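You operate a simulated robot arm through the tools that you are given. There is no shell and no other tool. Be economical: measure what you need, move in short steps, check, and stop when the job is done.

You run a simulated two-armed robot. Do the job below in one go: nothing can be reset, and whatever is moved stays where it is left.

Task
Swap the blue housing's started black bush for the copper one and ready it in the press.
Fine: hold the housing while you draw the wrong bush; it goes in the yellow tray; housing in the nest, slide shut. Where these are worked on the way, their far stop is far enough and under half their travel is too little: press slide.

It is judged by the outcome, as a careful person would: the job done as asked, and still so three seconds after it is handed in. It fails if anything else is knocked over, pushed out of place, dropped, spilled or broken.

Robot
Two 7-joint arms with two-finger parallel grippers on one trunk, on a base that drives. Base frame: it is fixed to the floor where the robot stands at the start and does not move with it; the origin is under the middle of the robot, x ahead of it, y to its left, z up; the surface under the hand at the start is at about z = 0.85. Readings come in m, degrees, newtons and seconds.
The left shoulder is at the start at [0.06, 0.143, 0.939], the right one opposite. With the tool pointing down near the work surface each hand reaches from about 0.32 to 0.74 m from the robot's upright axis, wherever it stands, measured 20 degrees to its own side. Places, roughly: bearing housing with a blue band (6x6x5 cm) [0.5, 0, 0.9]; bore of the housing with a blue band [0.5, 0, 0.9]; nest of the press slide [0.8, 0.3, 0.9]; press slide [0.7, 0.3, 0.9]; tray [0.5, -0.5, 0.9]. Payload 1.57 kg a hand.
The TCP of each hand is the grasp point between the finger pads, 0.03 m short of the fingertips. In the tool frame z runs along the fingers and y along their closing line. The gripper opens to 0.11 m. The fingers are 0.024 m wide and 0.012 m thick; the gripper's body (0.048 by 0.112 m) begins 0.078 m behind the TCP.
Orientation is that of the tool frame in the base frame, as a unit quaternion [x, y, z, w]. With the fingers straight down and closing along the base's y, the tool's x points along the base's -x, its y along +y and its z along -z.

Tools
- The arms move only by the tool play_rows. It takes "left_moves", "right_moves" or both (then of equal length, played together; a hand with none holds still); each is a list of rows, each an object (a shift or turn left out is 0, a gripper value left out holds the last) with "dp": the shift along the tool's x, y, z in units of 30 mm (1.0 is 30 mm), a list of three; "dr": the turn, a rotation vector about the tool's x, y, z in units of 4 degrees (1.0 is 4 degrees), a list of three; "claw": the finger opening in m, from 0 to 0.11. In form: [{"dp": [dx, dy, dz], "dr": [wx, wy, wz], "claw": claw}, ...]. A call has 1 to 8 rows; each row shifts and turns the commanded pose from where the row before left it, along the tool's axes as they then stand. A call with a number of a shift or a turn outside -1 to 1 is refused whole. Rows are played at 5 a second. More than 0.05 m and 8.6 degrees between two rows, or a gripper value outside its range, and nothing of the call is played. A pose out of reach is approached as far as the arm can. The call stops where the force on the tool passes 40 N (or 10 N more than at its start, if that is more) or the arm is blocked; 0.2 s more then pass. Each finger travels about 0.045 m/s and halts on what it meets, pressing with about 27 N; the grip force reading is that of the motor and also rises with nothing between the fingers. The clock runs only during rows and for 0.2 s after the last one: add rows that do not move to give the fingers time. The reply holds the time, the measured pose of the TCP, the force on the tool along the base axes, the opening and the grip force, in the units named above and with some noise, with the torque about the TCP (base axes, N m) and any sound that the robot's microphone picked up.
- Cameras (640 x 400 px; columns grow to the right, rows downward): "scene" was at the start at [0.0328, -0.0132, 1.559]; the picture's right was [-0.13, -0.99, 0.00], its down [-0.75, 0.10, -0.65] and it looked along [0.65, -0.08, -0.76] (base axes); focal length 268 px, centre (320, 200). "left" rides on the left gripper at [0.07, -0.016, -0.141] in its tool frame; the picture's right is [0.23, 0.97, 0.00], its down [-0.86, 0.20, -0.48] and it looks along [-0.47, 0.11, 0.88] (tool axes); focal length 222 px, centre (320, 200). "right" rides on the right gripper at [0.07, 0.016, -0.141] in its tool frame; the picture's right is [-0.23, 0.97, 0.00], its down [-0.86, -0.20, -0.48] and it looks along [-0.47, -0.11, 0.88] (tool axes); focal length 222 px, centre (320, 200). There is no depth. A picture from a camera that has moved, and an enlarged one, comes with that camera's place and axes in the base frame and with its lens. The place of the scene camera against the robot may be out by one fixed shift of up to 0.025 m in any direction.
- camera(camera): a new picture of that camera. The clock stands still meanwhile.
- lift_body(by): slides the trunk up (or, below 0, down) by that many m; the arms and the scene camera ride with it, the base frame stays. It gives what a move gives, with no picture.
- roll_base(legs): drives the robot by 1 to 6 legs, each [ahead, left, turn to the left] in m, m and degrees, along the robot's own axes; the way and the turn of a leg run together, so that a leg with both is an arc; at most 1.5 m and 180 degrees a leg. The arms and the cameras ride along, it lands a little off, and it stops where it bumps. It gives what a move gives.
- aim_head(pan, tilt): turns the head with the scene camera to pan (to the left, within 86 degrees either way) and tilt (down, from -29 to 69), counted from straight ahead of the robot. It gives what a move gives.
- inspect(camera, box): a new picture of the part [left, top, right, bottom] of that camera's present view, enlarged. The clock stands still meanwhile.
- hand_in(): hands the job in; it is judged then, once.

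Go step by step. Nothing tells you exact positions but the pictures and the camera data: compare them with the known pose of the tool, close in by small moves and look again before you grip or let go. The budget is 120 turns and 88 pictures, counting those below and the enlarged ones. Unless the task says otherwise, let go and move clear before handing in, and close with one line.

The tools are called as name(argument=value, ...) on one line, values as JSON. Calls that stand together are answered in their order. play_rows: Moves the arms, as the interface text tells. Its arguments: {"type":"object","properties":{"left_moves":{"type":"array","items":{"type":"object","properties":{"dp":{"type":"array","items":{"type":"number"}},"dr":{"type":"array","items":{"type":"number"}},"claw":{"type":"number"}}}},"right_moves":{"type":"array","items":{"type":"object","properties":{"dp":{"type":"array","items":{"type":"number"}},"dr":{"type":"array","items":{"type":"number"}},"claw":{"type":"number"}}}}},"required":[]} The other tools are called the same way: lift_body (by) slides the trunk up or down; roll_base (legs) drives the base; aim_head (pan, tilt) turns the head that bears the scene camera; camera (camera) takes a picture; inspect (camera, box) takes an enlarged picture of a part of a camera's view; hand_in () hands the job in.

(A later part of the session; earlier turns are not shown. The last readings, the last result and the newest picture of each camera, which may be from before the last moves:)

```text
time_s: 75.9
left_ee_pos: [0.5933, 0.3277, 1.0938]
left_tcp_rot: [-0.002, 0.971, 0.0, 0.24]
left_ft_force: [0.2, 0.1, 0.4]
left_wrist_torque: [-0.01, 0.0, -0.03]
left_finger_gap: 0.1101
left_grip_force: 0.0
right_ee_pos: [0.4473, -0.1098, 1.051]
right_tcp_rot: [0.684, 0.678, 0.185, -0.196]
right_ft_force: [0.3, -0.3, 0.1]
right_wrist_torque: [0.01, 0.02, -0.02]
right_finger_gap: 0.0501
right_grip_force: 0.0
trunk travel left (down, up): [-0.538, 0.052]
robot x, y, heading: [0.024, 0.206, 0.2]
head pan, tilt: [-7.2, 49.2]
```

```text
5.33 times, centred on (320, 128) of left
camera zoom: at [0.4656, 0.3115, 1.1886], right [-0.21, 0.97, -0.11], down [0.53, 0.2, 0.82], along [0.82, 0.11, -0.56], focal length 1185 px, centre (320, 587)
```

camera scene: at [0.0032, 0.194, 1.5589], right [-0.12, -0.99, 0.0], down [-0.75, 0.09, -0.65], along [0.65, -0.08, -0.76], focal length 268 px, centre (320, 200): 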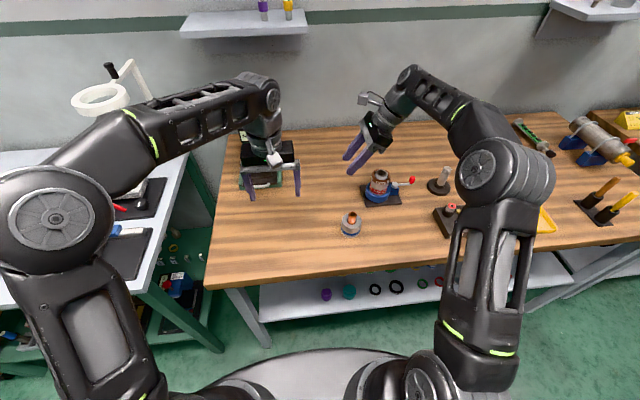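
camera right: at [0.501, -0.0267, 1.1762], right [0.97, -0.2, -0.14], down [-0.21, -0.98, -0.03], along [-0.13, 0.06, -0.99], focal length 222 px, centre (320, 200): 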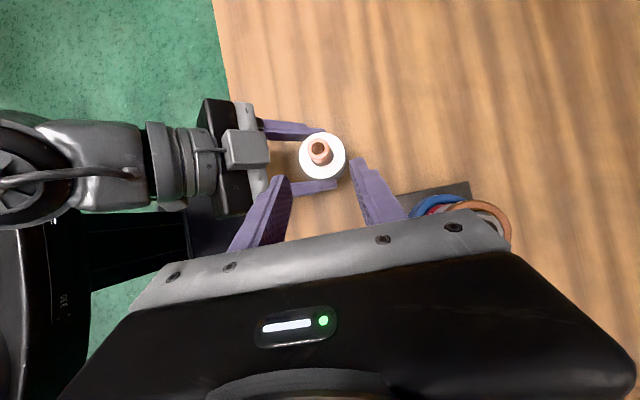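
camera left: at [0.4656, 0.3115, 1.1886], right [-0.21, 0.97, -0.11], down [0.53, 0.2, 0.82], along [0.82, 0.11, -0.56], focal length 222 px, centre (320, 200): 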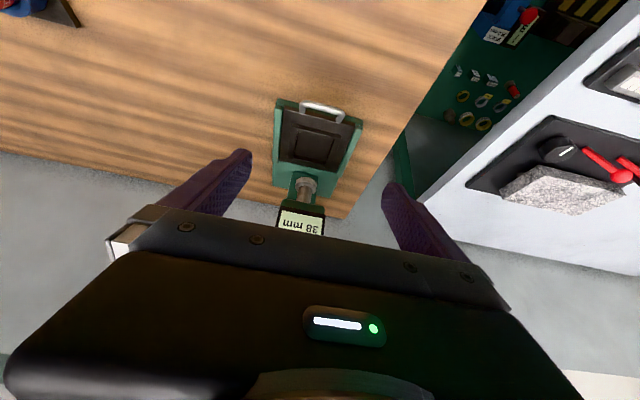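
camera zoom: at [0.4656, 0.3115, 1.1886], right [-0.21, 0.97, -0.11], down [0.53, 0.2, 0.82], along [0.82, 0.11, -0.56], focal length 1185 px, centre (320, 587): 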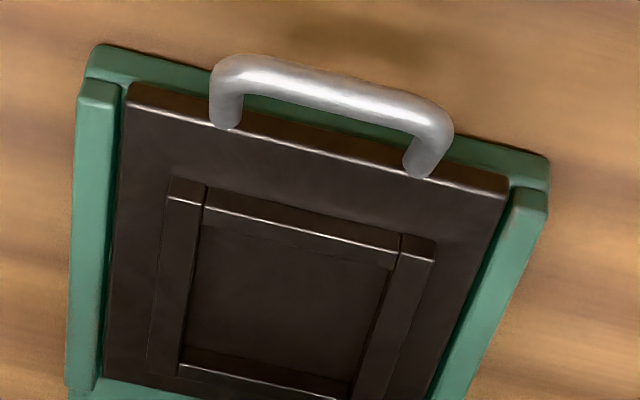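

The handle bar seems raised above and in front of the plate. I lower the hand for a second, well-calibrated view to fix its height.

play_rows(left_moves=[{"dp": [0.467, 0, 0.885]}, {"dp": [0.467, 0, 0.885]}, {"dp": [0.467, 0, 0.885]}, {}])

inspect(camera="left", box=[240, 70, 400, 210])

```text
time_s: 76.9
left_ee_pos: [0.5932, 0.328, 1.0052]
left_tcp_rot: [-0.003, 0.97, 0.001, 0.242]
left_ft_force: [0.1, 0.6, 0.1]
left_wrist_torque: [0.0, 0.02, 0.0]
left_finger_gap: 0.1099
left_grip_force: 0.1
right_ee_pos: [0.4462, -0.1099, 1.0517]
right_tcp_rot: [0.685, 0.677, 0.185, -0.196]
right_ft_force: [-0.2, 0.3, -0.3]
right_wrist_torque: [-0.01, 0.02, 0.01]
right_finger_gap: 0.0501
right_grip_force: 0.0
trunk travel left (down, up): [-0.538, 0.052]
robot x, y, heading: [0.0337, 0.205, 0.2]
head pan, tilt: [-7.2, 49.2]
```

```text
2.86 times, centred on (320, 140) of left
camera zoom: at [0.4648, 0.3102, 1.0992], right [-0.21, 0.97, -0.11], down [0.53, 0.2, 0.82], along [0.82, 0.11, -0.56], focal length 635 px, centre (320, 371)
```

zoom: 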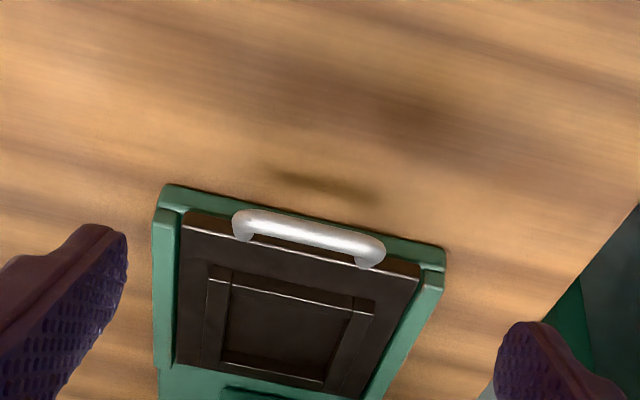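

The bar is at about (0.655, 0.325, 0.90), 4 cm in front of and 3 cm above the plate's front edge (0.696, 0.870). The nest is at about (0.757, 0.327). I advance along the tool axis so the fingers flank the handle's ends.

play_rows(left_moves=[{"dp": [-0.06, -0.02, 0.84]}, {"dp": [-0.06, -0.02, 0.84]}, {"dp": [-0.06, -0.02, 0.84]}, {"dp": [-0.06, -0.02, 0.84]}, {"dp": [-0.06, -0.02, 0.8]}, {}])

camera(camera="left")

```text
time_s: 78.3
left_ee_pos: [0.659, 0.3266, 0.8973]
left_tcp_rot: [-0.004, 0.971, 0.002, 0.241]
left_ft_force: [-0.3, 0.4, 0.5]
left_wrist_torque: [-0.01, 0.01, -0.02]
left_finger_gap: 0.1098
left_grip_force: 0.1
right_ee_pos: [0.4467, -0.1098, 1.0529]
right_tcp_rot: [0.684, 0.677, 0.186, -0.196]
right_ft_force: [-0.3, 0.2, -0.1]
right_wrist_torque: [0.02, 0.01, 0.01]
right_finger_gap: 0.0502
right_grip_force: 0.1
trunk travel left (down, up): [-0.538, 0.052]
robot x, y, heading: [0.0278, 0.2079, 0.3]
head pan, tilt: [-7.2, 49.2]
```

```text
32 pictures are left
camera left: at [0.5309, 0.3082, 0.992], right [-0.21, 0.97, -0.11], down [0.53, 0.2, 0.82], along [0.82, 0.11, -0.56], focal length 222 px, centre (320, 200)
```

left: 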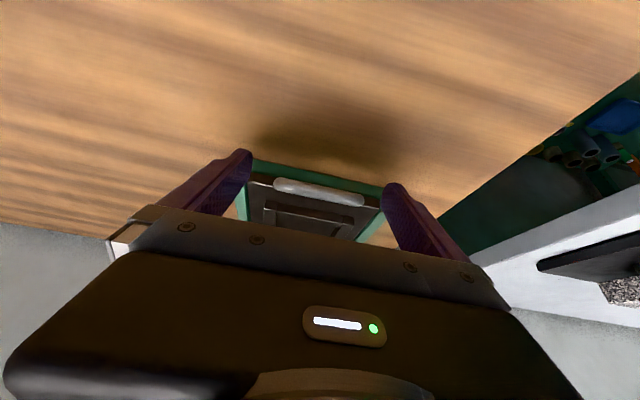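

The handle is centred between the fingers. I close on its ends and pull slowly toward me.

play_rows(left_moves=[{"claw": 0.04}, {}, {}, {}, {}])

play_rows(left_moves=[{"dp": [0.295, 0, -0.155]}, {"dp": [0.295, 0, -0.155]}, {"dp": [0.295, 0, -0.155]}, {}])

inspect(camera="left", box=[220, 130, 420, 255])

```text
time_s: 79.5
left_ee_pos: [0.6591, 0.3269, 0.8969]
left_tcp_rot: [-0.004, 0.971, 0.001, 0.24]
left_ft_force: [0.3, 2.3, -0.1]
left_wrist_torque: [0.11, 0.1, 0.03]
left_finger_gap: 0.0694
left_grip_force: 38.2
right_ee_pos: [0.4466, -0.1083, 1.0507]
right_tcp_rot: [0.684, 0.678, 0.186, -0.197]
right_ft_force: [0.1, 1.1, -0.1]
right_wrist_torque: [0.0, -0.03, -0.01]
right_finger_gap: 0.0498
right_grip_force: 0.1
trunk travel left (down, up): [-0.538, 0.052]
robot x, y, heading: [0.0284, 0.2086, 0.1]
head pan, tilt: [-7.2, 49.2]
```

```text
time_s: 80.5
left_ee_pos: [0.6281, 0.3274, 0.8987]
left_tcp_rot: [-0.003, 0.97, 0.001, 0.242]
left_ft_force: [-0.8, 5.0, 3.0]
left_wrist_torque: [-0.35, -0.74, -0.56]
left_finger_gap: 0.0691
left_grip_force: 45.0
right_ee_pos: [0.4463, -0.1093, 1.0516]
right_tcp_rot: [0.684, 0.678, 0.185, -0.196]
right_ft_force: [0.1, 0.3, 0.7]
right_wrist_torque: [0.0, -0.01, 0.01]
right_finger_gap: 0.05
right_grip_force: 0.0
trunk travel left (down, up): [-0.538, 0.052]
robot x, y, heading: [0.0344, 0.208, 0.4]
head pan, tilt: [-7.2, 49.2]
```

```text
3.20 times, centred on (320, 192) of left
camera zoom: at [0.5004, 0.3089, 0.9918], right [-0.21, 0.97, -0.11], down [0.53, 0.2, 0.82], along [0.82, 0.11, -0.56], focal length 711 px, centre (320, 224)
```

zoom: 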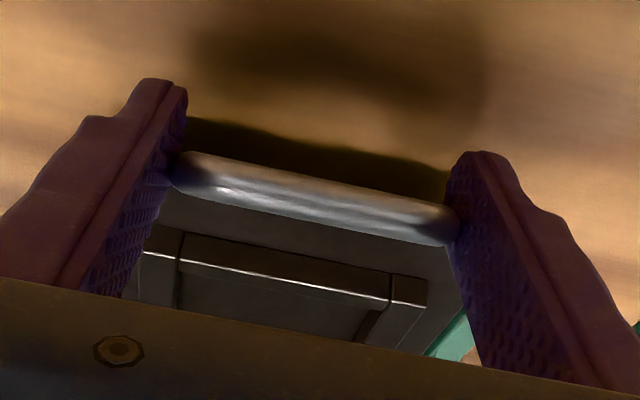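

The slide follows the hand. I keep pulling until the stop.

play_rows(left_moves=[{"dp": [0.295, 0, -0.155]}, {"dp": [0.295, 0, -0.155]}, {"dp": [0.295, 0, -0.155]}, {"dp": [0.295, 0, -0.155]}, {"dp": [0.295, 0, -0.155]}, {"dp": [0.295, 0, -0.155]}, {"dp": [0.295, 0, -0.155]}, {}])

camera(camera="scene")

```text
time_s: 82.3
left_ee_pos: [0.5575, 0.3265, 0.8981]
left_tcp_rot: [-0.003, 0.971, 0.001, 0.24]
left_ft_force: [-0.6, 4.4, 3.0]
left_wrist_torque: [-0.24, 0.12, -0.2]
left_finger_gap: 0.0692
left_grip_force: 45.4
right_ee_pos: [0.4462, -0.1079, 1.0517]
right_tcp_rot: [0.684, 0.678, 0.186, -0.197]
right_ft_force: [-0.7, 0.3, 0.3]
right_wrist_torque: [0.0, 0.03, 0.03]
right_finger_gap: 0.0501
right_grip_force: 0.0
trunk travel left (down, up): [-0.538, 0.052]
robot x, y, heading: [0.0303, 0.2066, 0.2]
head pan, tilt: [-7.2, 49.2]
```

```text
30 pictures are left
camera scene: at [0.0607, 0.1947, 1.5591], right [-0.12, -0.99, 0.0], down [-0.75, 0.09, -0.65], along [0.65, -0.08, -0.76], focal length 268 px, centre (320, 200)
```

scene: 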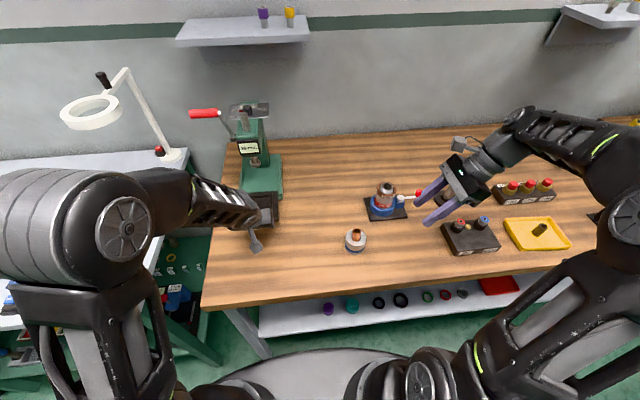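

play_rows(left_moves=[{"dp": [0.295, 0, -0.155]}, {"dp": [0.295, 0, -0.155]}, {"dp": [0.295, 0, -0.155]}, {"dp": [0.295, 0, -0.155]}, {}])

```text
time_s: 83.5
left_ee_pos: [0.5248, 0.327, 0.8985]
left_tcp_rot: [-0.005, 0.97, 0.001, 0.241]
left_ft_force: [31.7, 12.4, -1.5]
left_wrist_torque: [-0.04, -0.34, -0.31]
left_finger_gap: 0.0686
left_grip_force: 44.7
right_ee_pos: [0.4502, -0.1094, 1.0506]
right_tcp_rot: [0.685, 0.677, 0.184, -0.197]
right_ft_force: [0.1, -0.6, -0.3]
right_wrist_torque: [-0.01, -0.02, 0.04]
right_finger_gap: 0.0499
right_grip_force: 0.1
trunk travel left (down, up): [-0.538, 0.052]
robot x, y, heading: [0.0267, 0.2084, 0.3]
head pan, tilt: [-7.2, 49.2]
```

The open stop is reached after about 13 cm (32 N). I let go and retreat upward, then look at the nest.

play_rows(left_moves=[{"claw": 0.11}, {}, {}, {"dp": [0, 0, -0.9]}, {"dp": [0, 0, -0.9]}, {"dp": [0, 0, -0.9]}, {"dp": [0, 0, -0.9]}, {"dp": [-0.4, 0, -0.9]}])

camera(camera="left")

inspect(camera="scene", box=[190, 150, 350, 270])

```text
time_s: 85.3
left_ee_pos: [0.4672, 0.3247, 1.0225]
left_tcp_rot: [-0.003, 0.971, 0.001, 0.24]
left_ft_force: [-0.4, -1.0, 0.2]
left_wrist_torque: [0.01, -0.02, 0.05]
left_finger_gap: 0.1102
left_grip_force: 0.0
right_ee_pos: [0.4472, -0.1101, 1.0514]
right_tcp_rot: [0.685, 0.677, 0.186, -0.195]
right_ft_force: [0.1, 0.5, 0.2]
right_wrist_torque: [-0.01, -0.01, 0.02]
right_finger_gap: 0.0498
right_grip_force: 0.0
trunk travel left (down, up): [-0.538, 0.052]
robot x, y, heading: [0.0247, 0.2059, 0.4]
head pan, tilt: [-7.2, 49.2]
```

```text
29 pictures are left
camera left: at [0.3389, 0.307, 1.1174], right [-0.21, 0.97, -0.1], down [0.53, 0.2, 0.82], along [0.82, 0.11, -0.56], focal length 222 px, centre (320, 200)
```

left: 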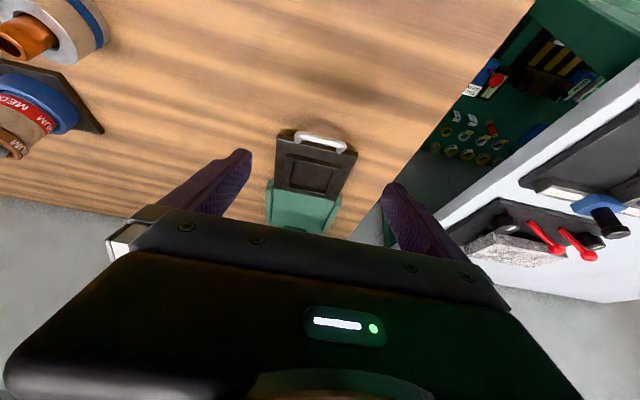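

```text
3.33 times, centred on (270, 210) of scene
camera zoom: at [0.0608, 0.1945, 1.559], right [-0.12, -0.99, 0.0], down [-0.75, 0.09, -0.65], along [0.65, -0.08, -0.76], focal length 892 px, centre (487, 167)
```

zoom: 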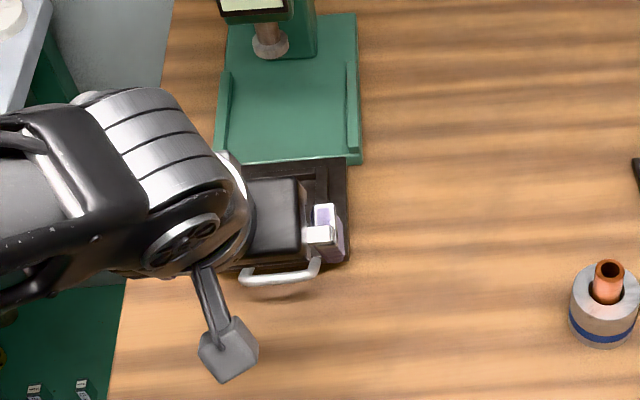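

The slide is out and the nest clear of the ram. Now I straighten the left hand and go over the housing; the right hand moves farther off.

play_rows(left_moves=[{"dp": [0, -1, -0.3], "dr": [0, 1, 0]}, {"dp": [0, -1, -0.3], "dr": [0, 1, 0]}, {"dp": [0, -1, -0.3], "dr": [0, 1, 0]}, {"dp": [0, -1, 0], "dr": [0, 1, 0]}, {"dp": [0, -1, 0], "dr": [0, 1, 0]}, {"dp": [0, -1, 0], "dr": [0, 1, 0]}, {"dp": [0, -1, 0], "dr": [0, 0.95, 0]}, {"dp": [0, -1, 0]}], right_moves=[{"dp": [-0.866, 0, -0.5]}, {"dp": [-0.866, 0, -0.5]}, {"dp": [-0.866, 0, -0.5]}, {"dp": [-0.866, 0, -0.5]}, {}, {}, {}, {}])

inspect(camera="scene", box=[210, 130, 310, 250])

camera(camera="left")

```text
time_s: 87.1
left_ee_pos: [0.4582, 0.0845, 1.0477]
left_tcp_rot: [-0.004, 1.0, 0.001, 0.0]
left_ft_force: [-0.1, 1.2, 0.3]
left_wrist_torque: [0.01, 0.0, -0.01]
left_finger_gap: 0.1098
left_grip_force: 0.1
right_ee_pos: [0.4467, -0.1393, 1.0445]
right_tcp_rot: [0.684, 0.677, 0.187, -0.196]
right_ft_force: [0.7, 0.0, 0.3]
right_wrist_torque: [0.02, 0.02, 0.0]
right_finger_gap: 0.05
right_grip_force: 0.0
right hand out of reach, approached as far as the arm can: row 1, 2, 3, 4
trunk travel left (down, up): [-0.538, 0.052]
robot x, y, heading: [0.0291, 0.2078, 0.4]
head pan, tilt: [-7.2, 49.2]
```

```text
3.33 times, centred on (260, 190) of scene
camera zoom: at [0.0611, 0.1935, 1.559], right [-0.12, -0.99, 0.0], down [-0.75, 0.09, -0.65], along [0.65, -0.08, -0.76], focal length 892 px, centre (520, 233)
```

zoom: 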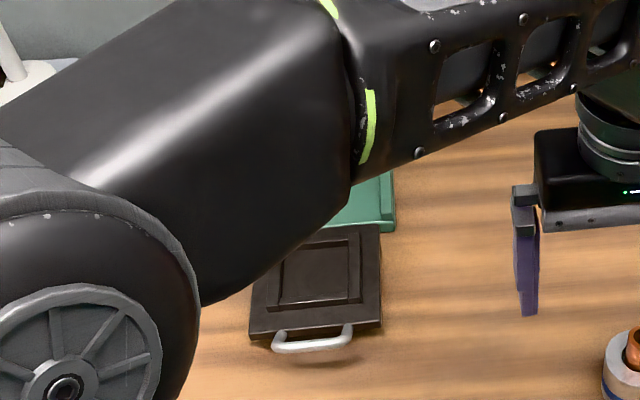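

```text
26 pictures are left
camera left: at [0.3889, 0.0661, 1.1904], right [-0.23, 0.97, 0.0], down [0.85, 0.2, 0.48], along [0.47, 0.11, -0.88], focal length 222 px, centre (320, 200)
```

left: 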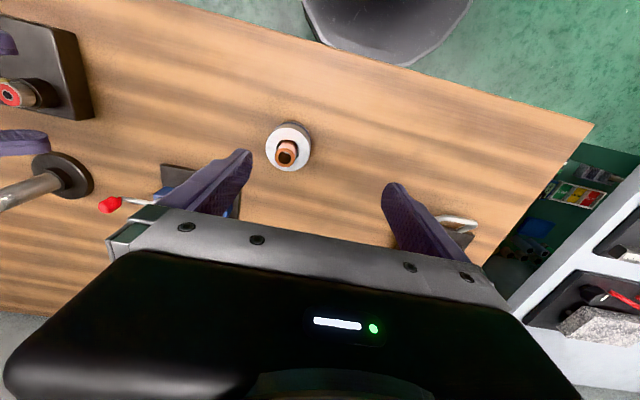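

Housing and copper bush are at (0.478, 0.045), upright. I centre above and descend to grip the housing's upper part.

play_rows(left_moves=[{"dp": [-0.33, -0.66, 0]}, {"dp": [-0.33, -0.66, 0]}, {"dp": [0, 0, 0.85]}, {"dp": [0, 0, 0.85]}, {"dp": [0, 0, 0.85]}, {"dp": [0, 0, 0.85]}, {}])

camera(camera="left")

```text
time_s: 88.7
left_ee_pos: [0.478, 0.0478, 0.9468]
left_tcp_rot: [-0.004, 1.0, -0.001, 0.0]
left_ft_force: [-1.0, 0.2, -0.1]
left_wrist_torque: [0.01, 0.03, -0.02]
left_finger_gap: 0.1098
left_grip_force: 0.0
right_ee_pos: [0.4462, -0.14, 1.0438]
right_tcp_rot: [0.685, 0.677, 0.186, -0.196]
right_ft_force: [0.6, 0.2, -0.2]
right_wrist_torque: [-0.01, 0.02, 0.02]
right_finger_gap: 0.0501
right_grip_force: 0.0
trunk travel left (down, up): [-0.538, 0.052]
robot x, y, heading: [0.0272, 0.2061, 0.3]
head pan, tilt: [-7.2, 49.2]
```

```text
25 pictures are left
camera left: at [0.4081, 0.0298, 1.0892], right [-0.23, 0.97, 0.0], down [0.85, 0.2, 0.48], along [0.47, 0.11, -0.88], focal length 222 px, centre (320, 200)
```

left: 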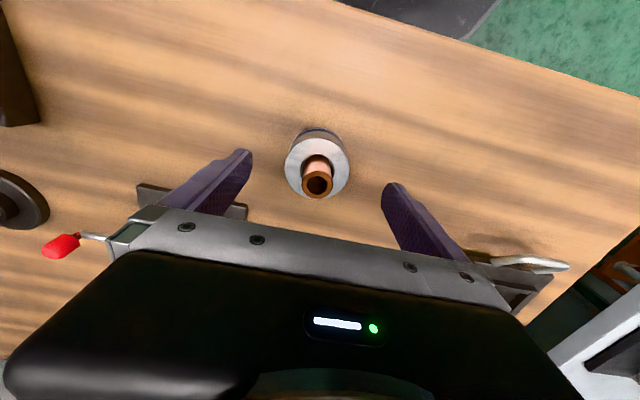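

play_rows(left_moves=[{"dp": [0, -0.08, 0.85]}, {"dp": [0, 0, 0.85]}, {"claw": 0.045}, {}, {}, {}, {}])

```text
time_s: 90.3
left_ee_pos: [0.4781, 0.0438, 0.8953]
left_tcp_rot: [-0.003, 1.0, 0.001, 0.0]
left_ft_force: [0.5, 0.6, 0.1]
left_wrist_torque: [-0.02, -0.03, 0.03]
left_finger_gap: 0.0587
left_grip_force: 26.8
right_ee_pos: [0.4464, -0.1393, 1.0445]
right_tcp_rot: [0.685, 0.677, 0.186, -0.196]
right_ft_force: [0.2, 0.1, -0.5]
right_wrist_torque: [0.04, -0.01, 0.02]
right_finger_gap: 0.0501
right_grip_force: 0.1
trunk travel left (down, up): [-0.538, 0.052]
robot x, y, heading: [0.0284, 0.209, 0.3]
head pan, tilt: [-7.2, 49.2]
```

Gripped. I lift the housing and carry it toward the open nest.

play_rows(left_moves=[{"dp": [0, 0, -0.5]}, {"dp": [0, 0, -1]}, {"dp": [0, 0, -1]}, {"dp": [0, 0, -0.6]}, {"dp": [-0.5, 0.95, 0]}, {"dp": [-0.5, 0.95, 0]}, {"dp": [-0.5, 0.95, 0]}, {"dp": [-0.5, 0.95, 0]}])

play_rows(left_moves=[{"dp": [-0.5, 0.95, 0]}, {"dp": [-0.5, 0.95, 0]}, {"dp": [-0.5, 0.95, 0]}, {"dp": [-0.5, 0.95, 0]}, {"dp": [-0.5, 0.95, 0]}, {"dp": [-0.4, 0.95, 0]}, {}])

camera(camera="left")

inspect(camera="scene", box=[190, 120, 350, 260])

```text
time_s: 92.1
left_ee_pos: [0.5395, 0.1579, 0.9855]
left_tcp_rot: [-0.004, 1.0, -0.001, 0.001]
left_ft_force: [-0.4, -0.3, -4.1]
left_wrist_torque: [0.01, -0.03, -0.02]
left_finger_gap: 0.0587
left_grip_force: 26.6
right_ee_pos: [0.4469, -0.1403, 1.0451]
right_tcp_rot: [0.685, 0.677, 0.184, -0.196]
right_ft_force: [0.6, -0.5, 0.8]
right_wrist_torque: [0.0, 0.0, 0.01]
right_finger_gap: 0.0501
right_grip_force: 0.0
trunk travel left (down, up): [-0.538, 0.052]
robot x, y, heading: [0.0276, 0.2066, 0.3]
head pan, tilt: [-7.2, 49.2]
```

```text
time_s: 93.7
left_ee_pos: [0.6254, 0.3301, 0.9903]
left_tcp_rot: [-0.002, 1.0, 0.001, 0.001]
left_ft_force: [0.0, -0.5, -4.1]
left_wrist_torque: [0.02, -0.01, -0.02]
left_finger_gap: 0.0587
left_grip_force: 27.0
right_ee_pos: [0.4459, -0.1389, 1.0431]
right_tcp_rot: [0.685, 0.676, 0.188, -0.196]
right_ft_force: [-0.5, 0.2, -0.5]
right_wrist_torque: [0.02, 0.01, -0.01]
right_finger_gap: 0.05
right_grip_force: 0.0
trunk travel left (down, up): [-0.538, 0.052]
robot x, y, heading: [0.0316, 0.2058, 0.2]
head pan, tilt: [-7.2, 49.2]
```

```text
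24 pictures are left
camera left: at [0.5548, 0.3125, 1.1331], right [-0.23, 0.97, 0.0], down [0.85, 0.2, 0.48], along [0.47, 0.11, -0.88], focal length 222 px, centre (320, 200)
```

left: 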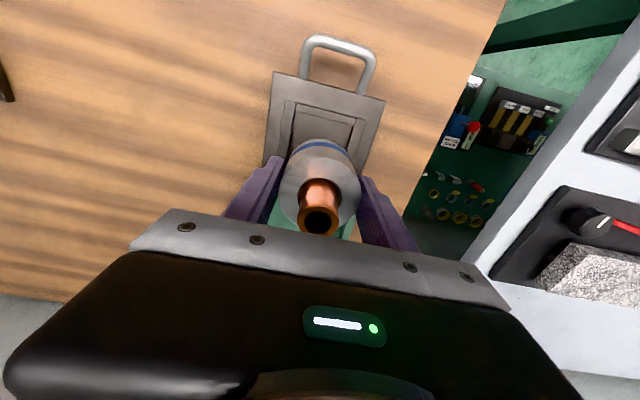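

```text
2.86 times, centred on (270, 190) of scene
camera zoom: at [0.0614, 0.194, 1.559], right [-0.12, -0.99, 0.0], down [-0.75, 0.09, -0.65], along [0.65, -0.08, -0.76], focal length 764 px, centre (463, 229)
```

zoom: 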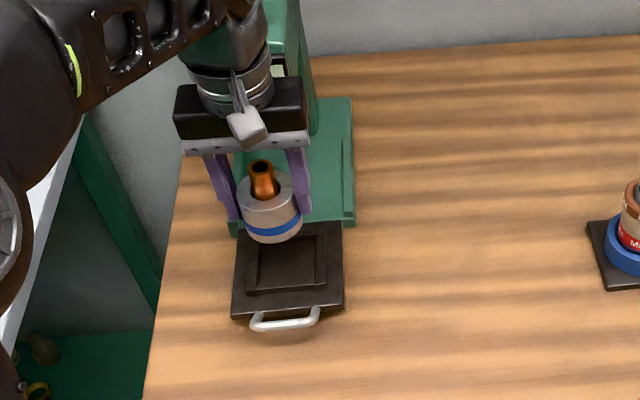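

inspect(camera="left", box=[250, 30, 410, 230])

```text
2.00 times, centred on (330, 130) of left
camera zoom: at [0.5548, 0.3125, 1.1331], right [-0.23, 0.97, 0.0], down [0.85, 0.2, 0.48], along [0.47, 0.11, -0.88], focal length 444 px, centre (300, 340)
```

zoom: 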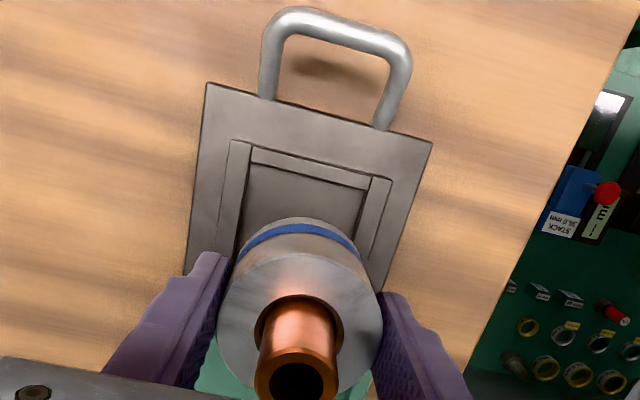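

The plate's front edge is at x=0.5605. The nest's inner square spans y 0.294–0.359 and is centred at about (0.624, 0.3265). I trim y by -3 mm and descend most of the way.

play_rows(left_moves=[{"dp": [0.03, -0.11, 0.3]}, {"dp": [0, 0, 0.5]}, {"dp": [0, 0, 0.5]}, {"dp": [0, 0, 0.5]}, {}])

inspect(camera="left", box=[240, 30, 420, 230])

inspect(camera="scene", box=[230, 160, 310, 230])

```text
time_s: 94.9
left_ee_pos: [0.6229, 0.3265, 0.9361]
left_tcp_rot: [-0.003, 1.0, 0.0, 0.002]
left_ft_force: [1.7, 1.1, 6.4]
left_wrist_torque: [0.04, -0.37, 0.01]
left_finger_gap: 0.0587
left_grip_force: 26.6
right_ee_pos: [0.4458, -0.1398, 1.0449]
right_tcp_rot: [0.684, 0.677, 0.186, -0.196]
right_ft_force: [-0.3, -0.3, -0.8]
right_wrist_torque: [-0.03, 0.01, -0.02]
right_finger_gap: 0.0498
right_grip_force: 0.0
trunk travel left (down, up): [-0.538, 0.052]
robot x, y, heading: [0.029, 0.2088, 0.4]
head pan, tilt: [-7.2, 49.2]
```

```text
2.00 times, centred on (330, 130) of left
camera zoom: at [0.5523, 0.3085, 1.0778], right [-0.23, 0.97, 0.0], down [0.85, 0.21, 0.48], along [0.47, 0.11, -0.88], focal length 444 px, centre (300, 340)
```

zoom: 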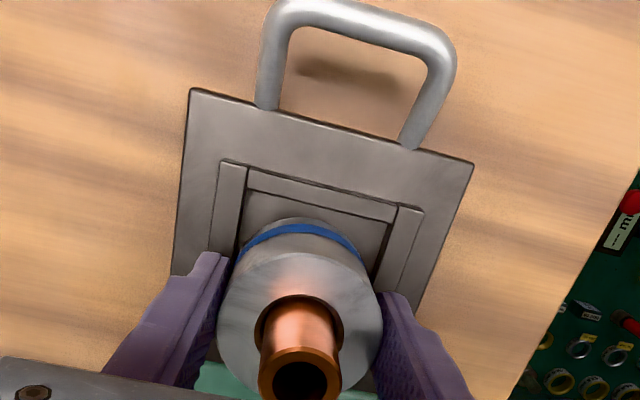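

```text
5.71 times, centred on (270, 195) of scene
camera zoom: at [0.0608, 0.1943, 1.5592], right [-0.12, -0.99, 0.0], down [-0.75, 0.09, -0.65], along [0.65, -0.08, -0.76], focal length 1528 px, centre (606, 229)
```

zoom: 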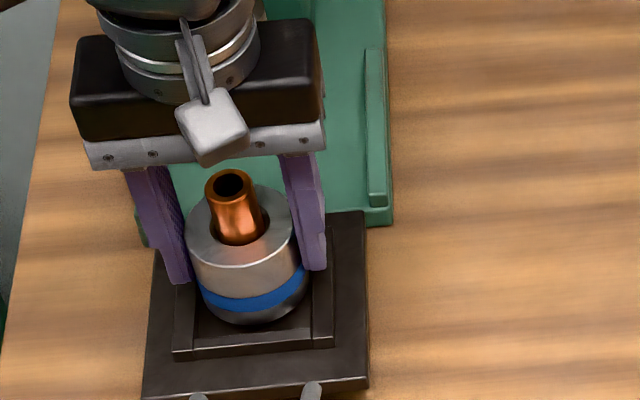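

The housing's far edge touched the frame (10 N, torque says the far side) at about 0.891. That puts the frame top higher than I took it and the nest centre nearer at about (0.619, 0.3255). I lift slightly, shift, and lower again gently.

play_rows(left_moves=[{"dp": [0, 0, -0.15]}, {"dp": [0.13, -0.03, 0]}, {"dp": [0, 0, 0.1]}, {"dp": [0, 0, 0.1]}, {}])

```text
time_s: 96.1
left_ee_pos: [0.6197, 0.3278, 0.9326]
left_tcp_rot: [-0.004, 1.0, 0.001, -0.001]
left_ft_force: [0.6, -0.6, -3.8]
left_wrist_torque: [0.0, 0.01, -0.03]
left_finger_gap: 0.0585
left_grip_force: 27.1
right_ee_pos: [0.4467, -0.1402, 1.0448]
right_tcp_rot: [0.684, 0.677, 0.185, -0.197]
right_ft_force: [0.3, 0.6, 0.2]
right_wrist_torque: [0.01, 0.0, -0.03]
right_finger_gap: 0.0502
right_grip_force: 0.0
trunk travel left (down, up): [-0.538, 0.052]
robot x, y, heading: [0.0284, 0.2056, 0.2]
head pan, tilt: [-7.2, 49.2]
```

Now it passes below the previous contact height freely. I keep lowering in 3 mm steps.

play_rows(left_moves=[{"dp": [0, -0.03, 0.1]}, {"dp": [0, 0, 0.1]}, {"dp": [0, 0, 0.1]}, {}])

inspect(camera="scene", box=[230, 160, 310, 230])

```text
time_s: 97.1
left_ee_pos: [0.6177, 0.3249, 0.9249]
left_tcp_rot: [-0.003, 1.0, 0.0, 0.002]
left_ft_force: [1.2, 2.4, 16.4]
left_wrist_torque: [0.08, 0.45, 0.02]
left_finger_gap: 0.0588
left_grip_force: 26.9
right_ee_pos: [0.4452, -0.14, 1.0443]
right_tcp_rot: [0.684, 0.678, 0.186, -0.196]
right_ft_force: [-0.1, 0.8, -0.8]
right_wrist_torque: [-0.03, 0.01, 0.0]
right_finger_gap: 0.05
right_grip_force: 0.1
trunk travel left (down, up): [-0.538, 0.052]
robot x, y, heading: [0.0252, 0.2071, 0.4]
head pan, tilt: [-7.2, 49.2]
```

```text
5.71 times, centred on (270, 195) of scene
camera zoom: at [0.0597, 0.1944, 1.5594], right [-0.12, -0.99, 0.0], down [-0.75, 0.09, -0.65], along [0.65, -0.08, -0.76], focal length 1528 px, centre (606, 229)
```

zoom: 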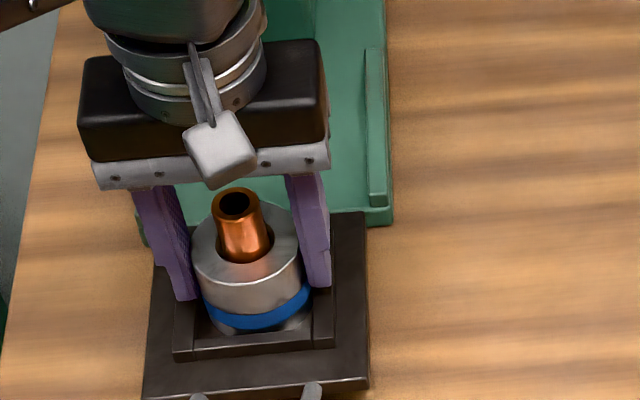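

Contact now on the near side, 11 mm deeper. I back up slightly, shift 1.2 mm forward, and lower again to see whether it's the floor.

play_rows(left_moves=[{"dp": [0, 0, -0.08]}, {"dp": [-0.05, 0, 0]}, {"dp": [0, 0, 0.07]}, {"dp": [0, 0, 0.07]}, {}])

inspect(camera="left", box=[240, 80, 420, 230])

```text
time_s: 98.3
left_ee_pos: [0.6192, 0.325, 0.9232]
left_tcp_rot: [-0.004, 1.0, 0.0, 0.003]
left_ft_force: [1.4, 2.7, 21.4]
left_wrist_torque: [0.08, -0.16, 0.17]
left_finger_gap: 0.059
left_grip_force: 27.3
right_ee_pos: [0.4455, -0.1388, 1.0462]
right_tcp_rot: [0.684, 0.678, 0.186, -0.195]
right_ft_force: [0.3, 0.5, 0.8]
right_wrist_torque: [-0.03, 0.0, -0.01]
right_finger_gap: 0.0501
right_grip_force: 0.0
trunk travel left (down, up): [-0.538, 0.052]
robot x, y, heading: [0.0276, 0.2086, 0.1]
head pan, tilt: [-7.2, 49.2]
```

```text
2.67 times, centred on (330, 155) of left
camera zoom: at [0.5487, 0.3071, 1.0657], right [-0.23, 0.97, 0.0], down [0.85, 0.21, 0.48], along [0.47, 0.11, -0.88], focal length 592 px, centre (293, 320)
```

zoom: 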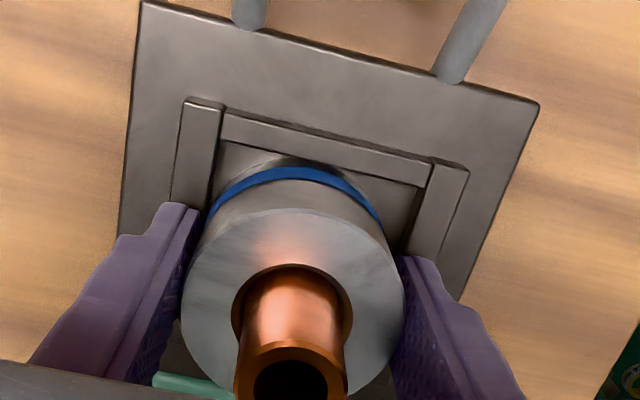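

The force is now centred (25 N straight up), so the housing sits on the nest floor inside the frame. I release and rise straight up.

play_rows(left_moves=[{"claw": 0.08}, {}, {}, {"dp": [0, 0, -0.5]}, {"dp": [0, 0, -1]}, {"dp": [0, 0, -1]}, {"dp": [0.7, 0, -1]}, {"dp": [0.7, 0, -0.7]}])

camera(camera="left")

inspect(camera="scene", box=[190, 100, 350, 240])

```text
time_s: 100.1
left_ee_pos: [0.5772, 0.3247, 1.0489]
left_tcp_rot: [-0.003, 1.0, 0.001, 0.001]
left_ft_force: [0.1, -0.6, 0.5]
left_wrist_torque: [-0.02, -0.01, 0.05]
left_finger_gap: 0.0802
left_grip_force: 0.1
right_ee_pos: [0.4461, -0.1396, 1.0436]
right_tcp_rot: [0.684, 0.677, 0.187, -0.196]
right_ft_force: [0.2, 0.6, -0.7]
right_wrist_torque: [0.0, 0.02, -0.02]
right_finger_gap: 0.05
right_grip_force: 0.0
trunk travel left (down, up): [-0.538, 0.052]
robot x, y, heading: [0.0278, 0.2072, 0.5]
head pan, tilt: [-7.2, 49.2]
```

```text
17 pictures are left
camera left: at [0.5069, 0.307, 1.1921], right [-0.23, 0.97, 0.0], down [0.85, 0.2, 0.48], along [0.47, 0.11, -0.88], focal length 222 px, centre (320, 200)
```

left: 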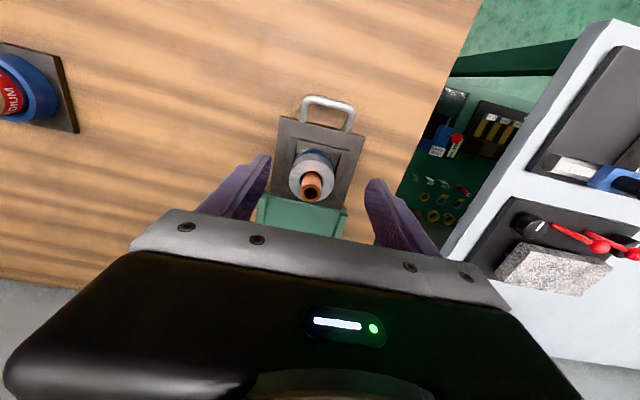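

```text
2.86 times, centred on (270, 170) of scene
camera zoom: at [0.0606, 0.1944, 1.559], right [-0.12, -0.99, 0.0], down [-0.75, 0.09, -0.65], along [0.65, -0.08, -0.76], focal length 764 px, centre (463, 286)
```

zoom: 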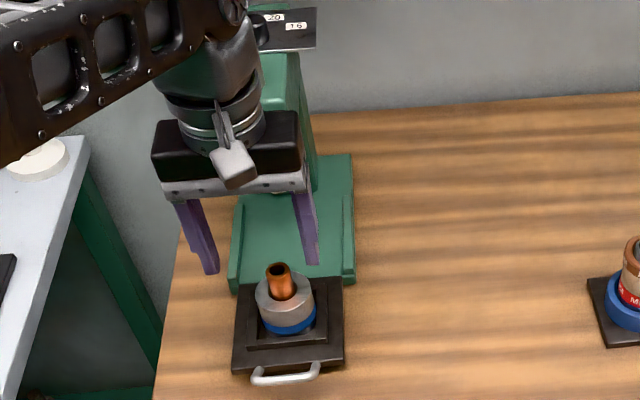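

The housing with the copper bush sits level in the nest. I now return to the handle the same way as before, to push the slide shut under control.

play_rows(left_moves=[{"dp": [0.9, 0, 0], "claw": 0.11}, {"dp": [0.9, 0, 0], "dr": [0, -1, 0]}, {"dp": [0.9, 0, 0], "dr": [0, -1, 0]}, {"dp": [0.9, 0, 0], "dr": [0, -1, 0]}, {"dr": [0, -1, 0]}, {"dr": [0, -1, 0]}, {"dr": [0, -1, 0]}, {"dr": [0, -1, 0]}])

inspect(camera="left", box=[240, 80, 400, 230])

```text
time_s: 101.9
left_ee_pos: [0.4703, 0.3218, 1.0424]
left_tcp_rot: [-0.003, 0.97, 0.0, 0.242]
left_ft_force: [0.4, 0.3, -0.4]
left_wrist_torque: [0.01, -0.04, -0.03]
left_finger_gap: 0.11
left_grip_force: 0.0
right_ee_pos: [0.4457, -0.1395, 1.0455]
right_tcp_rot: [0.685, 0.677, 0.186, -0.196]
right_ft_force: [0.8, -0.2, -0.2]
right_wrist_torque: [0.01, 0.03, 0.01]
right_finger_gap: 0.0505
right_grip_force: 0.1
trunk travel left (down, up): [-0.538, 0.052]
robot x, y, heading: [0.0283, 0.2071, 0.3]
head pan, tilt: [-7.2, 49.2]
```

```text
2.67 times, centred on (320, 155) of left
camera zoom: at [0.3417, 0.3051, 1.1357], right [-0.21, 0.97, -0.11], down [0.53, 0.2, 0.83], along [0.82, 0.11, -0.55], focal length 592 px, centre (320, 320)
```

zoom: 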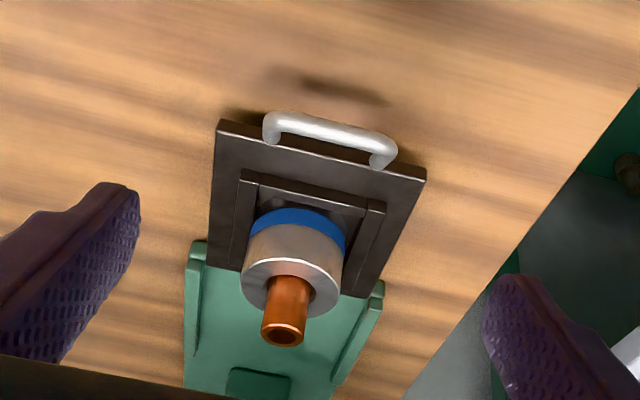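

play_rows(left_moves=[{"dp": [0.09, 0.015, 0.733]}, {"dp": [0.09, 0.015, 0.733]}, {"dp": [0.09, 0.015, 0.733]}, {"dp": [0.09, 0.015, 0.733]}, {"dp": [0.09, 0.015, 0.733]}, {"dp": [0.09, 0.015, 0.733]}, {"dp": [0.09, 0.015, 0.733]}, {}])

play_rows(left_moves=[{"claw": 0.04}, {}, {}, {}, {}])

inspect(camera="left", box=[220, 130, 420, 255])

```text
time_s: 103.7
left_ee_pos: [0.5256, 0.3263, 0.8971]
left_tcp_rot: [-0.003, 0.97, 0.001, 0.243]
left_ft_force: [0.5, 0.3, -0.5]
left_wrist_torque: [0.01, -0.01, -0.01]
left_finger_gap: 0.11
left_grip_force: 0.1
right_ee_pos: [0.446, -0.1393, 1.0446]
right_tcp_rot: [0.684, 0.677, 0.186, -0.196]
right_ft_force: [-0.4, -0.3, -0.8]
right_wrist_torque: [0.0, -0.03, -0.03]
right_finger_gap: 0.0499
right_grip_force: 0.0
trunk travel left (down, up): [-0.538, 0.052]
robot x, y, heading: [0.0275, 0.2048, 0.4]
head pan, tilt: [-7.2, 49.2]
```

```text
time_s: 104.9
left_ee_pos: [0.5256, 0.3269, 0.8972]
left_tcp_rot: [-0.002, 0.97, 0.001, 0.242]
left_ft_force: [0.1, -0.9, -1.0]
left_wrist_torque: [-0.18, -0.06, -0.11]
left_finger_gap: 0.0682
left_grip_force: 37.4
right_ee_pos: [0.4459, -0.1397, 1.0438]
right_tcp_rot: [0.684, 0.677, 0.186, -0.196]
right_ft_force: [0.2, -0.2, -0.8]
right_wrist_torque: [-0.01, -0.02, 0.04]
right_finger_gap: 0.0501
right_grip_force: 0.1
trunk travel left (down, up): [-0.538, 0.052]
robot x, y, heading: [0.0285, 0.2079, 0.4]
head pan, tilt: [-7.2, 49.2]
```

```text
3.20 times, centred on (320, 192) of left
camera zoom: at [0.3975, 0.3091, 0.9908], right [-0.21, 0.97, -0.11], down [0.53, 0.2, 0.82], along [0.82, 0.11, -0.56], focal length 711 px, centre (320, 224)
```

zoom: 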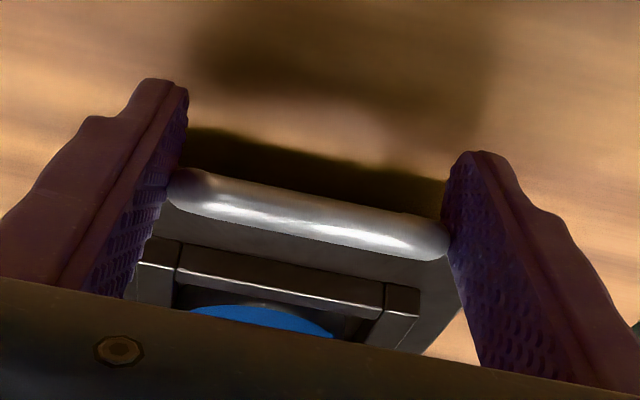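

Handle gripped. I push the slide in 8 cm and then check bush height against the ram.

play_rows(left_moves=[{"dp": [-0.15, 0, 0.08]}, {"dp": [-0.295, 0, 0.155]}, {"dp": [-0.295, 0, 0.155]}, {"dp": [-0.295, 0, 0.155]}, {"dp": [-0.295, 0, 0.155]}, {"dp": [-0.295, 0, 0.155]}, {"dp": [-0.295, 0, 0.155]}, {"dp": [-0.295, 0, 0.155]}])

inspect(camera="scene", box=[215, 90, 315, 190])

```text
time_s: 106.7
left_ee_pos: [0.6015, 0.3266, 0.8975]
left_tcp_rot: [-0.003, 0.97, 0.002, 0.243]
left_ft_force: [0.6, -0.1, 3.1]
left_wrist_torque: [0.43, 0.66, 0.24]
left_finger_gap: 0.0681
left_grip_force: 44.6
right_ee_pos: [0.4461, -0.1396, 1.0443]
right_tcp_rot: [0.684, 0.678, 0.186, -0.195]
right_ft_force: [-0.8, -0.7, -0.3]
right_wrist_torque: [0.0, 0.0, 0.0]
right_finger_gap: 0.0501
right_grip_force: 0.0
trunk travel left (down, up): [-0.538, 0.052]
robot x, y, heading: [0.0266, 0.2063, 0.2]
head pan, tilt: [-7.2, 49.2]
```

```text
4.00 times, centred on (265, 140) of scene
camera zoom: at [0.0613, 0.1942, 1.5591], right [-0.12, -0.99, 0.0], down [-0.75, 0.09, -0.65], along [0.65, -0.08, -0.76], focal length 1070 px, centre (540, 440)
```

zoom: 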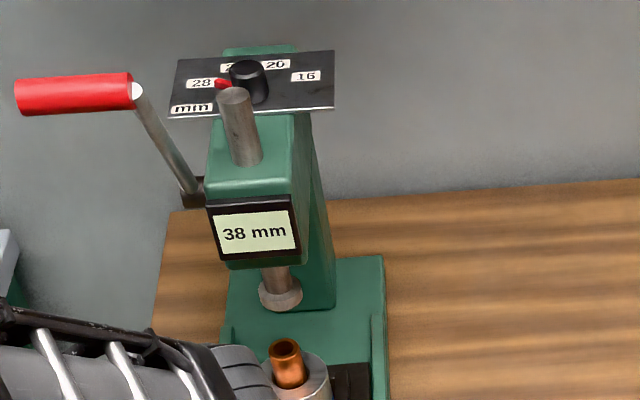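

The bush is about 3–4 cm short of the ram, and the heights look close. I advance 2 cm more and inspect closely before going under it.

play_rows(left_moves=[{"dp": [-0.195, 0, 0.103]}, {"dp": [-0.195, 0, 0.103]}, {"dp": [-0.195, 0, 0.103]}, {}])

inspect(camera="scene", box=[250, 145, 300, 185])

```text
time_s: 107.7
left_ee_pos: [0.6221, 0.3268, 0.8982]
left_tcp_rot: [-0.003, 0.97, 0.001, 0.243]
left_ft_force: [0.6, -0.2, 0.3]
left_wrist_torque: [-0.44, 0.58, -0.51]
left_finger_gap: 0.0687
left_grip_force: 45.1
right_ee_pos: [0.4467, -0.1396, 1.0456]
right_tcp_rot: [0.685, 0.677, 0.186, -0.196]
right_ft_force: [-0.8, 0.4, -0.4]
right_wrist_torque: [0.03, 0.0, -0.01]
right_finger_gap: 0.0499
right_grip_force: 0.0
trunk travel left (down, up): [-0.538, 0.052]
robot x, y, heading: [0.026, 0.2078, 0.4]
head pan, tilt: [-7.2, 49.2]
```

```text
10.00 times, centred on (275, 165) of scene
camera zoom: at [0.0613, 0.1943, 1.559], right [-0.12, -0.99, 0.0], down [-0.75, 0.09, -0.65], along [0.65, -0.08, -0.76], focal length 2675 px, centre (770, 550)
```

zoom: 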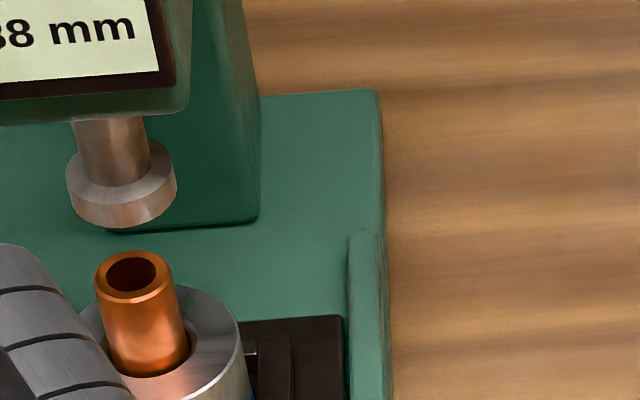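

I can't resolve from this steep angle whether the bush clears the ram. I let go of the handle, leaving the slide where it is, and take a flatter view with the left wrist camera.

play_rows(left_moves=[{"claw": 0.11}, {}, {}, {"dp": [0, 0, -0.8]}, {"dp": [0, 0, -0.9]}, {"dp": [0, 0, -0.9]}, {"dp": [0, 0, -0.9], "dr": [0, -1, 0]}, {"dr": [0, -1, 0]}])

play_rows(left_moves=[{"dr": [0, -1, 0]}, {"dr": [0, -1, 0]}, {"dr": [0, -0.3, 0]}, {"dp": [-0.7, 0, 0.8]}, {}])

camera(camera="left")

```text
time_s: 109.5
left_ee_pos: [0.5711, 0.3265, 0.9894]
left_tcp_rot: [-0.003, 0.951, 0.002, 0.31]
left_ft_force: [0.2, 0.3, 0.2]
left_wrist_torque: [0.02, 0.02, 0.01]
left_finger_gap: 0.1098
left_grip_force: 0.0
right_ee_pos: [0.4465, -0.1386, 1.0438]
right_tcp_rot: [0.684, 0.677, 0.186, -0.196]
right_ft_force: [0.1, -0.3, 0.4]
right_wrist_torque: [0.01, -0.01, 0.01]
right_finger_gap: 0.0501
right_grip_force: 0.0
trunk travel left (down, up): [-0.538, 0.052]
robot x, y, heading: [0.0304, 0.2062, -0.0]
head pan, tilt: [-7.2, 49.2]
```

```text
time_s: 110.7
left_ee_pos: [0.6022, 0.3254, 0.987]
left_tcp_rot: [-0.002, 0.923, 0.002, 0.385]
left_ft_force: [-0.2, 0.0, 0.4]
left_wrist_torque: [0.02, -0.02, 0.01]
left_finger_gap: 0.11
left_grip_force: 0.1
right_ee_pos: [0.4457, -0.1395, 1.0455]
right_tcp_rot: [0.684, 0.677, 0.186, -0.196]
right_ft_force: [-1.2, -0.5, 1.1]
right_wrist_torque: [0.01, -0.01, -0.03]
right_finger_gap: 0.0504
right_grip_force: 0.0
trunk travel left (down, up): [-0.538, 0.052]
robot x, y, heading: [0.0279, 0.2061, 0.2]
head pan, tilt: [-7.2, 49.2]
```

```text
11 pictures are left
camera left: at [0.4518, 0.3076, 1.0383], right [-0.17, 0.97, -0.16], down [0.26, 0.2, 0.94], along [0.95, 0.11, -0.29], focal length 222 px, centre (320, 200)
```

left: 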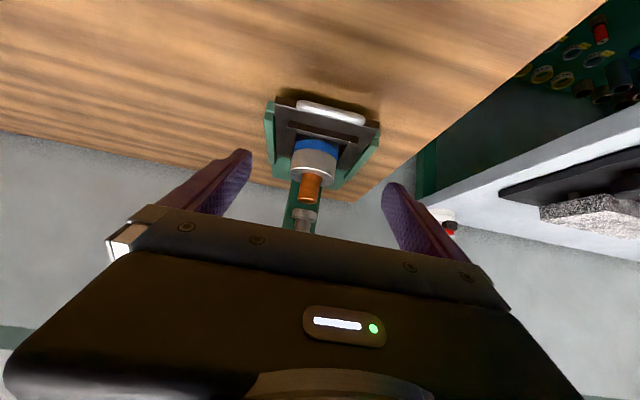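

Both the bush top and the ram foot are visible. I zoom in.

inspect(camera="left", box=[270, 165, 350, 235])

```text
5.71 times, centred on (310, 200) of left
camera zoom: at [0.4518, 0.3076, 1.0383], right [-0.17, 0.97, -0.16], down [0.26, 0.2, 0.94], along [0.95, 0.11, -0.29], focal length 1269 px, centre (377, 200)
```

zoom: 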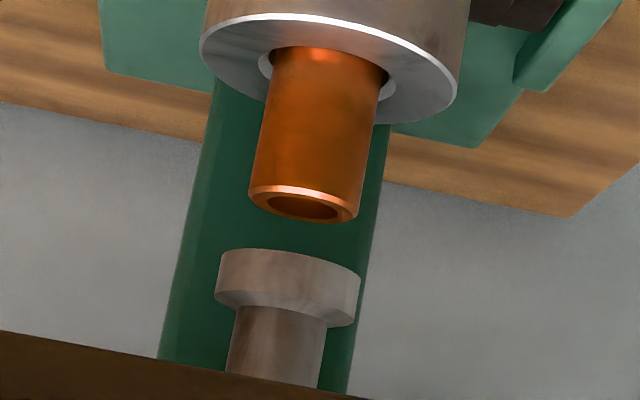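

In this flat view the ram foot's underside is at about z=0.967 and the bush top at about 0.962, so the bush clears by roughly 5 mm. The ram is also in line in y. I return to the handle to finish closing, watching the force.

play_rows(left_moves=[{"dr": [0, 1, 0]}, {"dr": [0, 1, 0]}, {"dr": [0, 1, 0]}, {"dr": [0, 1, 0]}, {"dr": [0, 0.3, 0]}, {}])

play_rows(left_moves=[{"dp": [0.2, 0.01, 0.735]}, {"dp": [0.2, 0.01, 0.735]}, {"dp": [0.2, 0.01, 0.735]}, {"dp": [0.2, 0.01, 0.735]}, {}])

play_rows(left_moves=[{"claw": 0.04}, {}, {}, {}, {}])

```text
time_s: 112.1
left_ee_pos: [0.6031, 0.3272, 0.9867]
left_tcp_rot: [-0.003, 0.97, 0.002, 0.242]
left_ft_force: [0.2, 0.5, -0.5]
left_wrist_torque: [-0.04, -0.04, 0.01]
left_finger_gap: 0.1099
left_grip_force: 0.1
right_ee_pos: [0.4464, -0.1389, 1.0445]
right_tcp_rot: [0.684, 0.677, 0.186, -0.196]
right_ft_force: [-0.3, -0.6, -0.2]
right_wrist_torque: [-0.01, 0.03, -0.01]
right_finger_gap: 0.0502
right_grip_force: 0.0
trunk travel left (down, up): [-0.538, 0.052]
robot x, y, heading: [0.0249, 0.2088, 0.3]
head pan, tilt: [-7.2, 49.2]
```

```text
time_s: 113.3
left_ee_pos: [0.6249, 0.3288, 0.8995]
left_tcp_rot: [-0.003, 0.97, 0.001, 0.243]
left_ft_force: [0.2, 0.3, 0.0]
left_wrist_torque: [-0.02, 0.01, 0.0]
left_finger_gap: 0.1097
left_grip_force: 0.0
right_ee_pos: [0.4463, -0.1398, 1.0453]
right_tcp_rot: [0.684, 0.677, 0.186, -0.196]
right_ft_force: [0.1, 0.6, 0.3]
right_wrist_torque: [-0.03, -0.02, 0.05]
right_finger_gap: 0.0499
right_grip_force: 0.0
trunk travel left (down, up): [-0.538, 0.052]
robot x, y, heading: [0.0298, 0.21, 0.2]
head pan, tilt: [-7.2, 49.2]
```

```text
time_s: 114.5
left_ee_pos: [0.6234, 0.3268, 0.8983]
left_tcp_rot: [-0.002, 0.97, 0.0, 0.242]
left_ft_force: [0.4, -7.0, -2.5]
left_wrist_torque: [-0.6, 0.0, -0.46]
left_finger_gap: 0.0689
left_grip_force: 37.2
right_ee_pos: [0.4462, -0.1406, 1.043]
right_tcp_rot: [0.685, 0.677, 0.186, -0.197]
right_ft_force: [-0.3, -0.4, 0.5]
right_wrist_torque: [0.02, -0.01, 0.01]
right_finger_gap: 0.0503
right_grip_force: 0.1
trunk travel left (down, up): [-0.538, 0.052]
robot x, y, heading: [0.0292, 0.2035, 0.1]
head pan, tilt: [-7.2, 49.2]
```

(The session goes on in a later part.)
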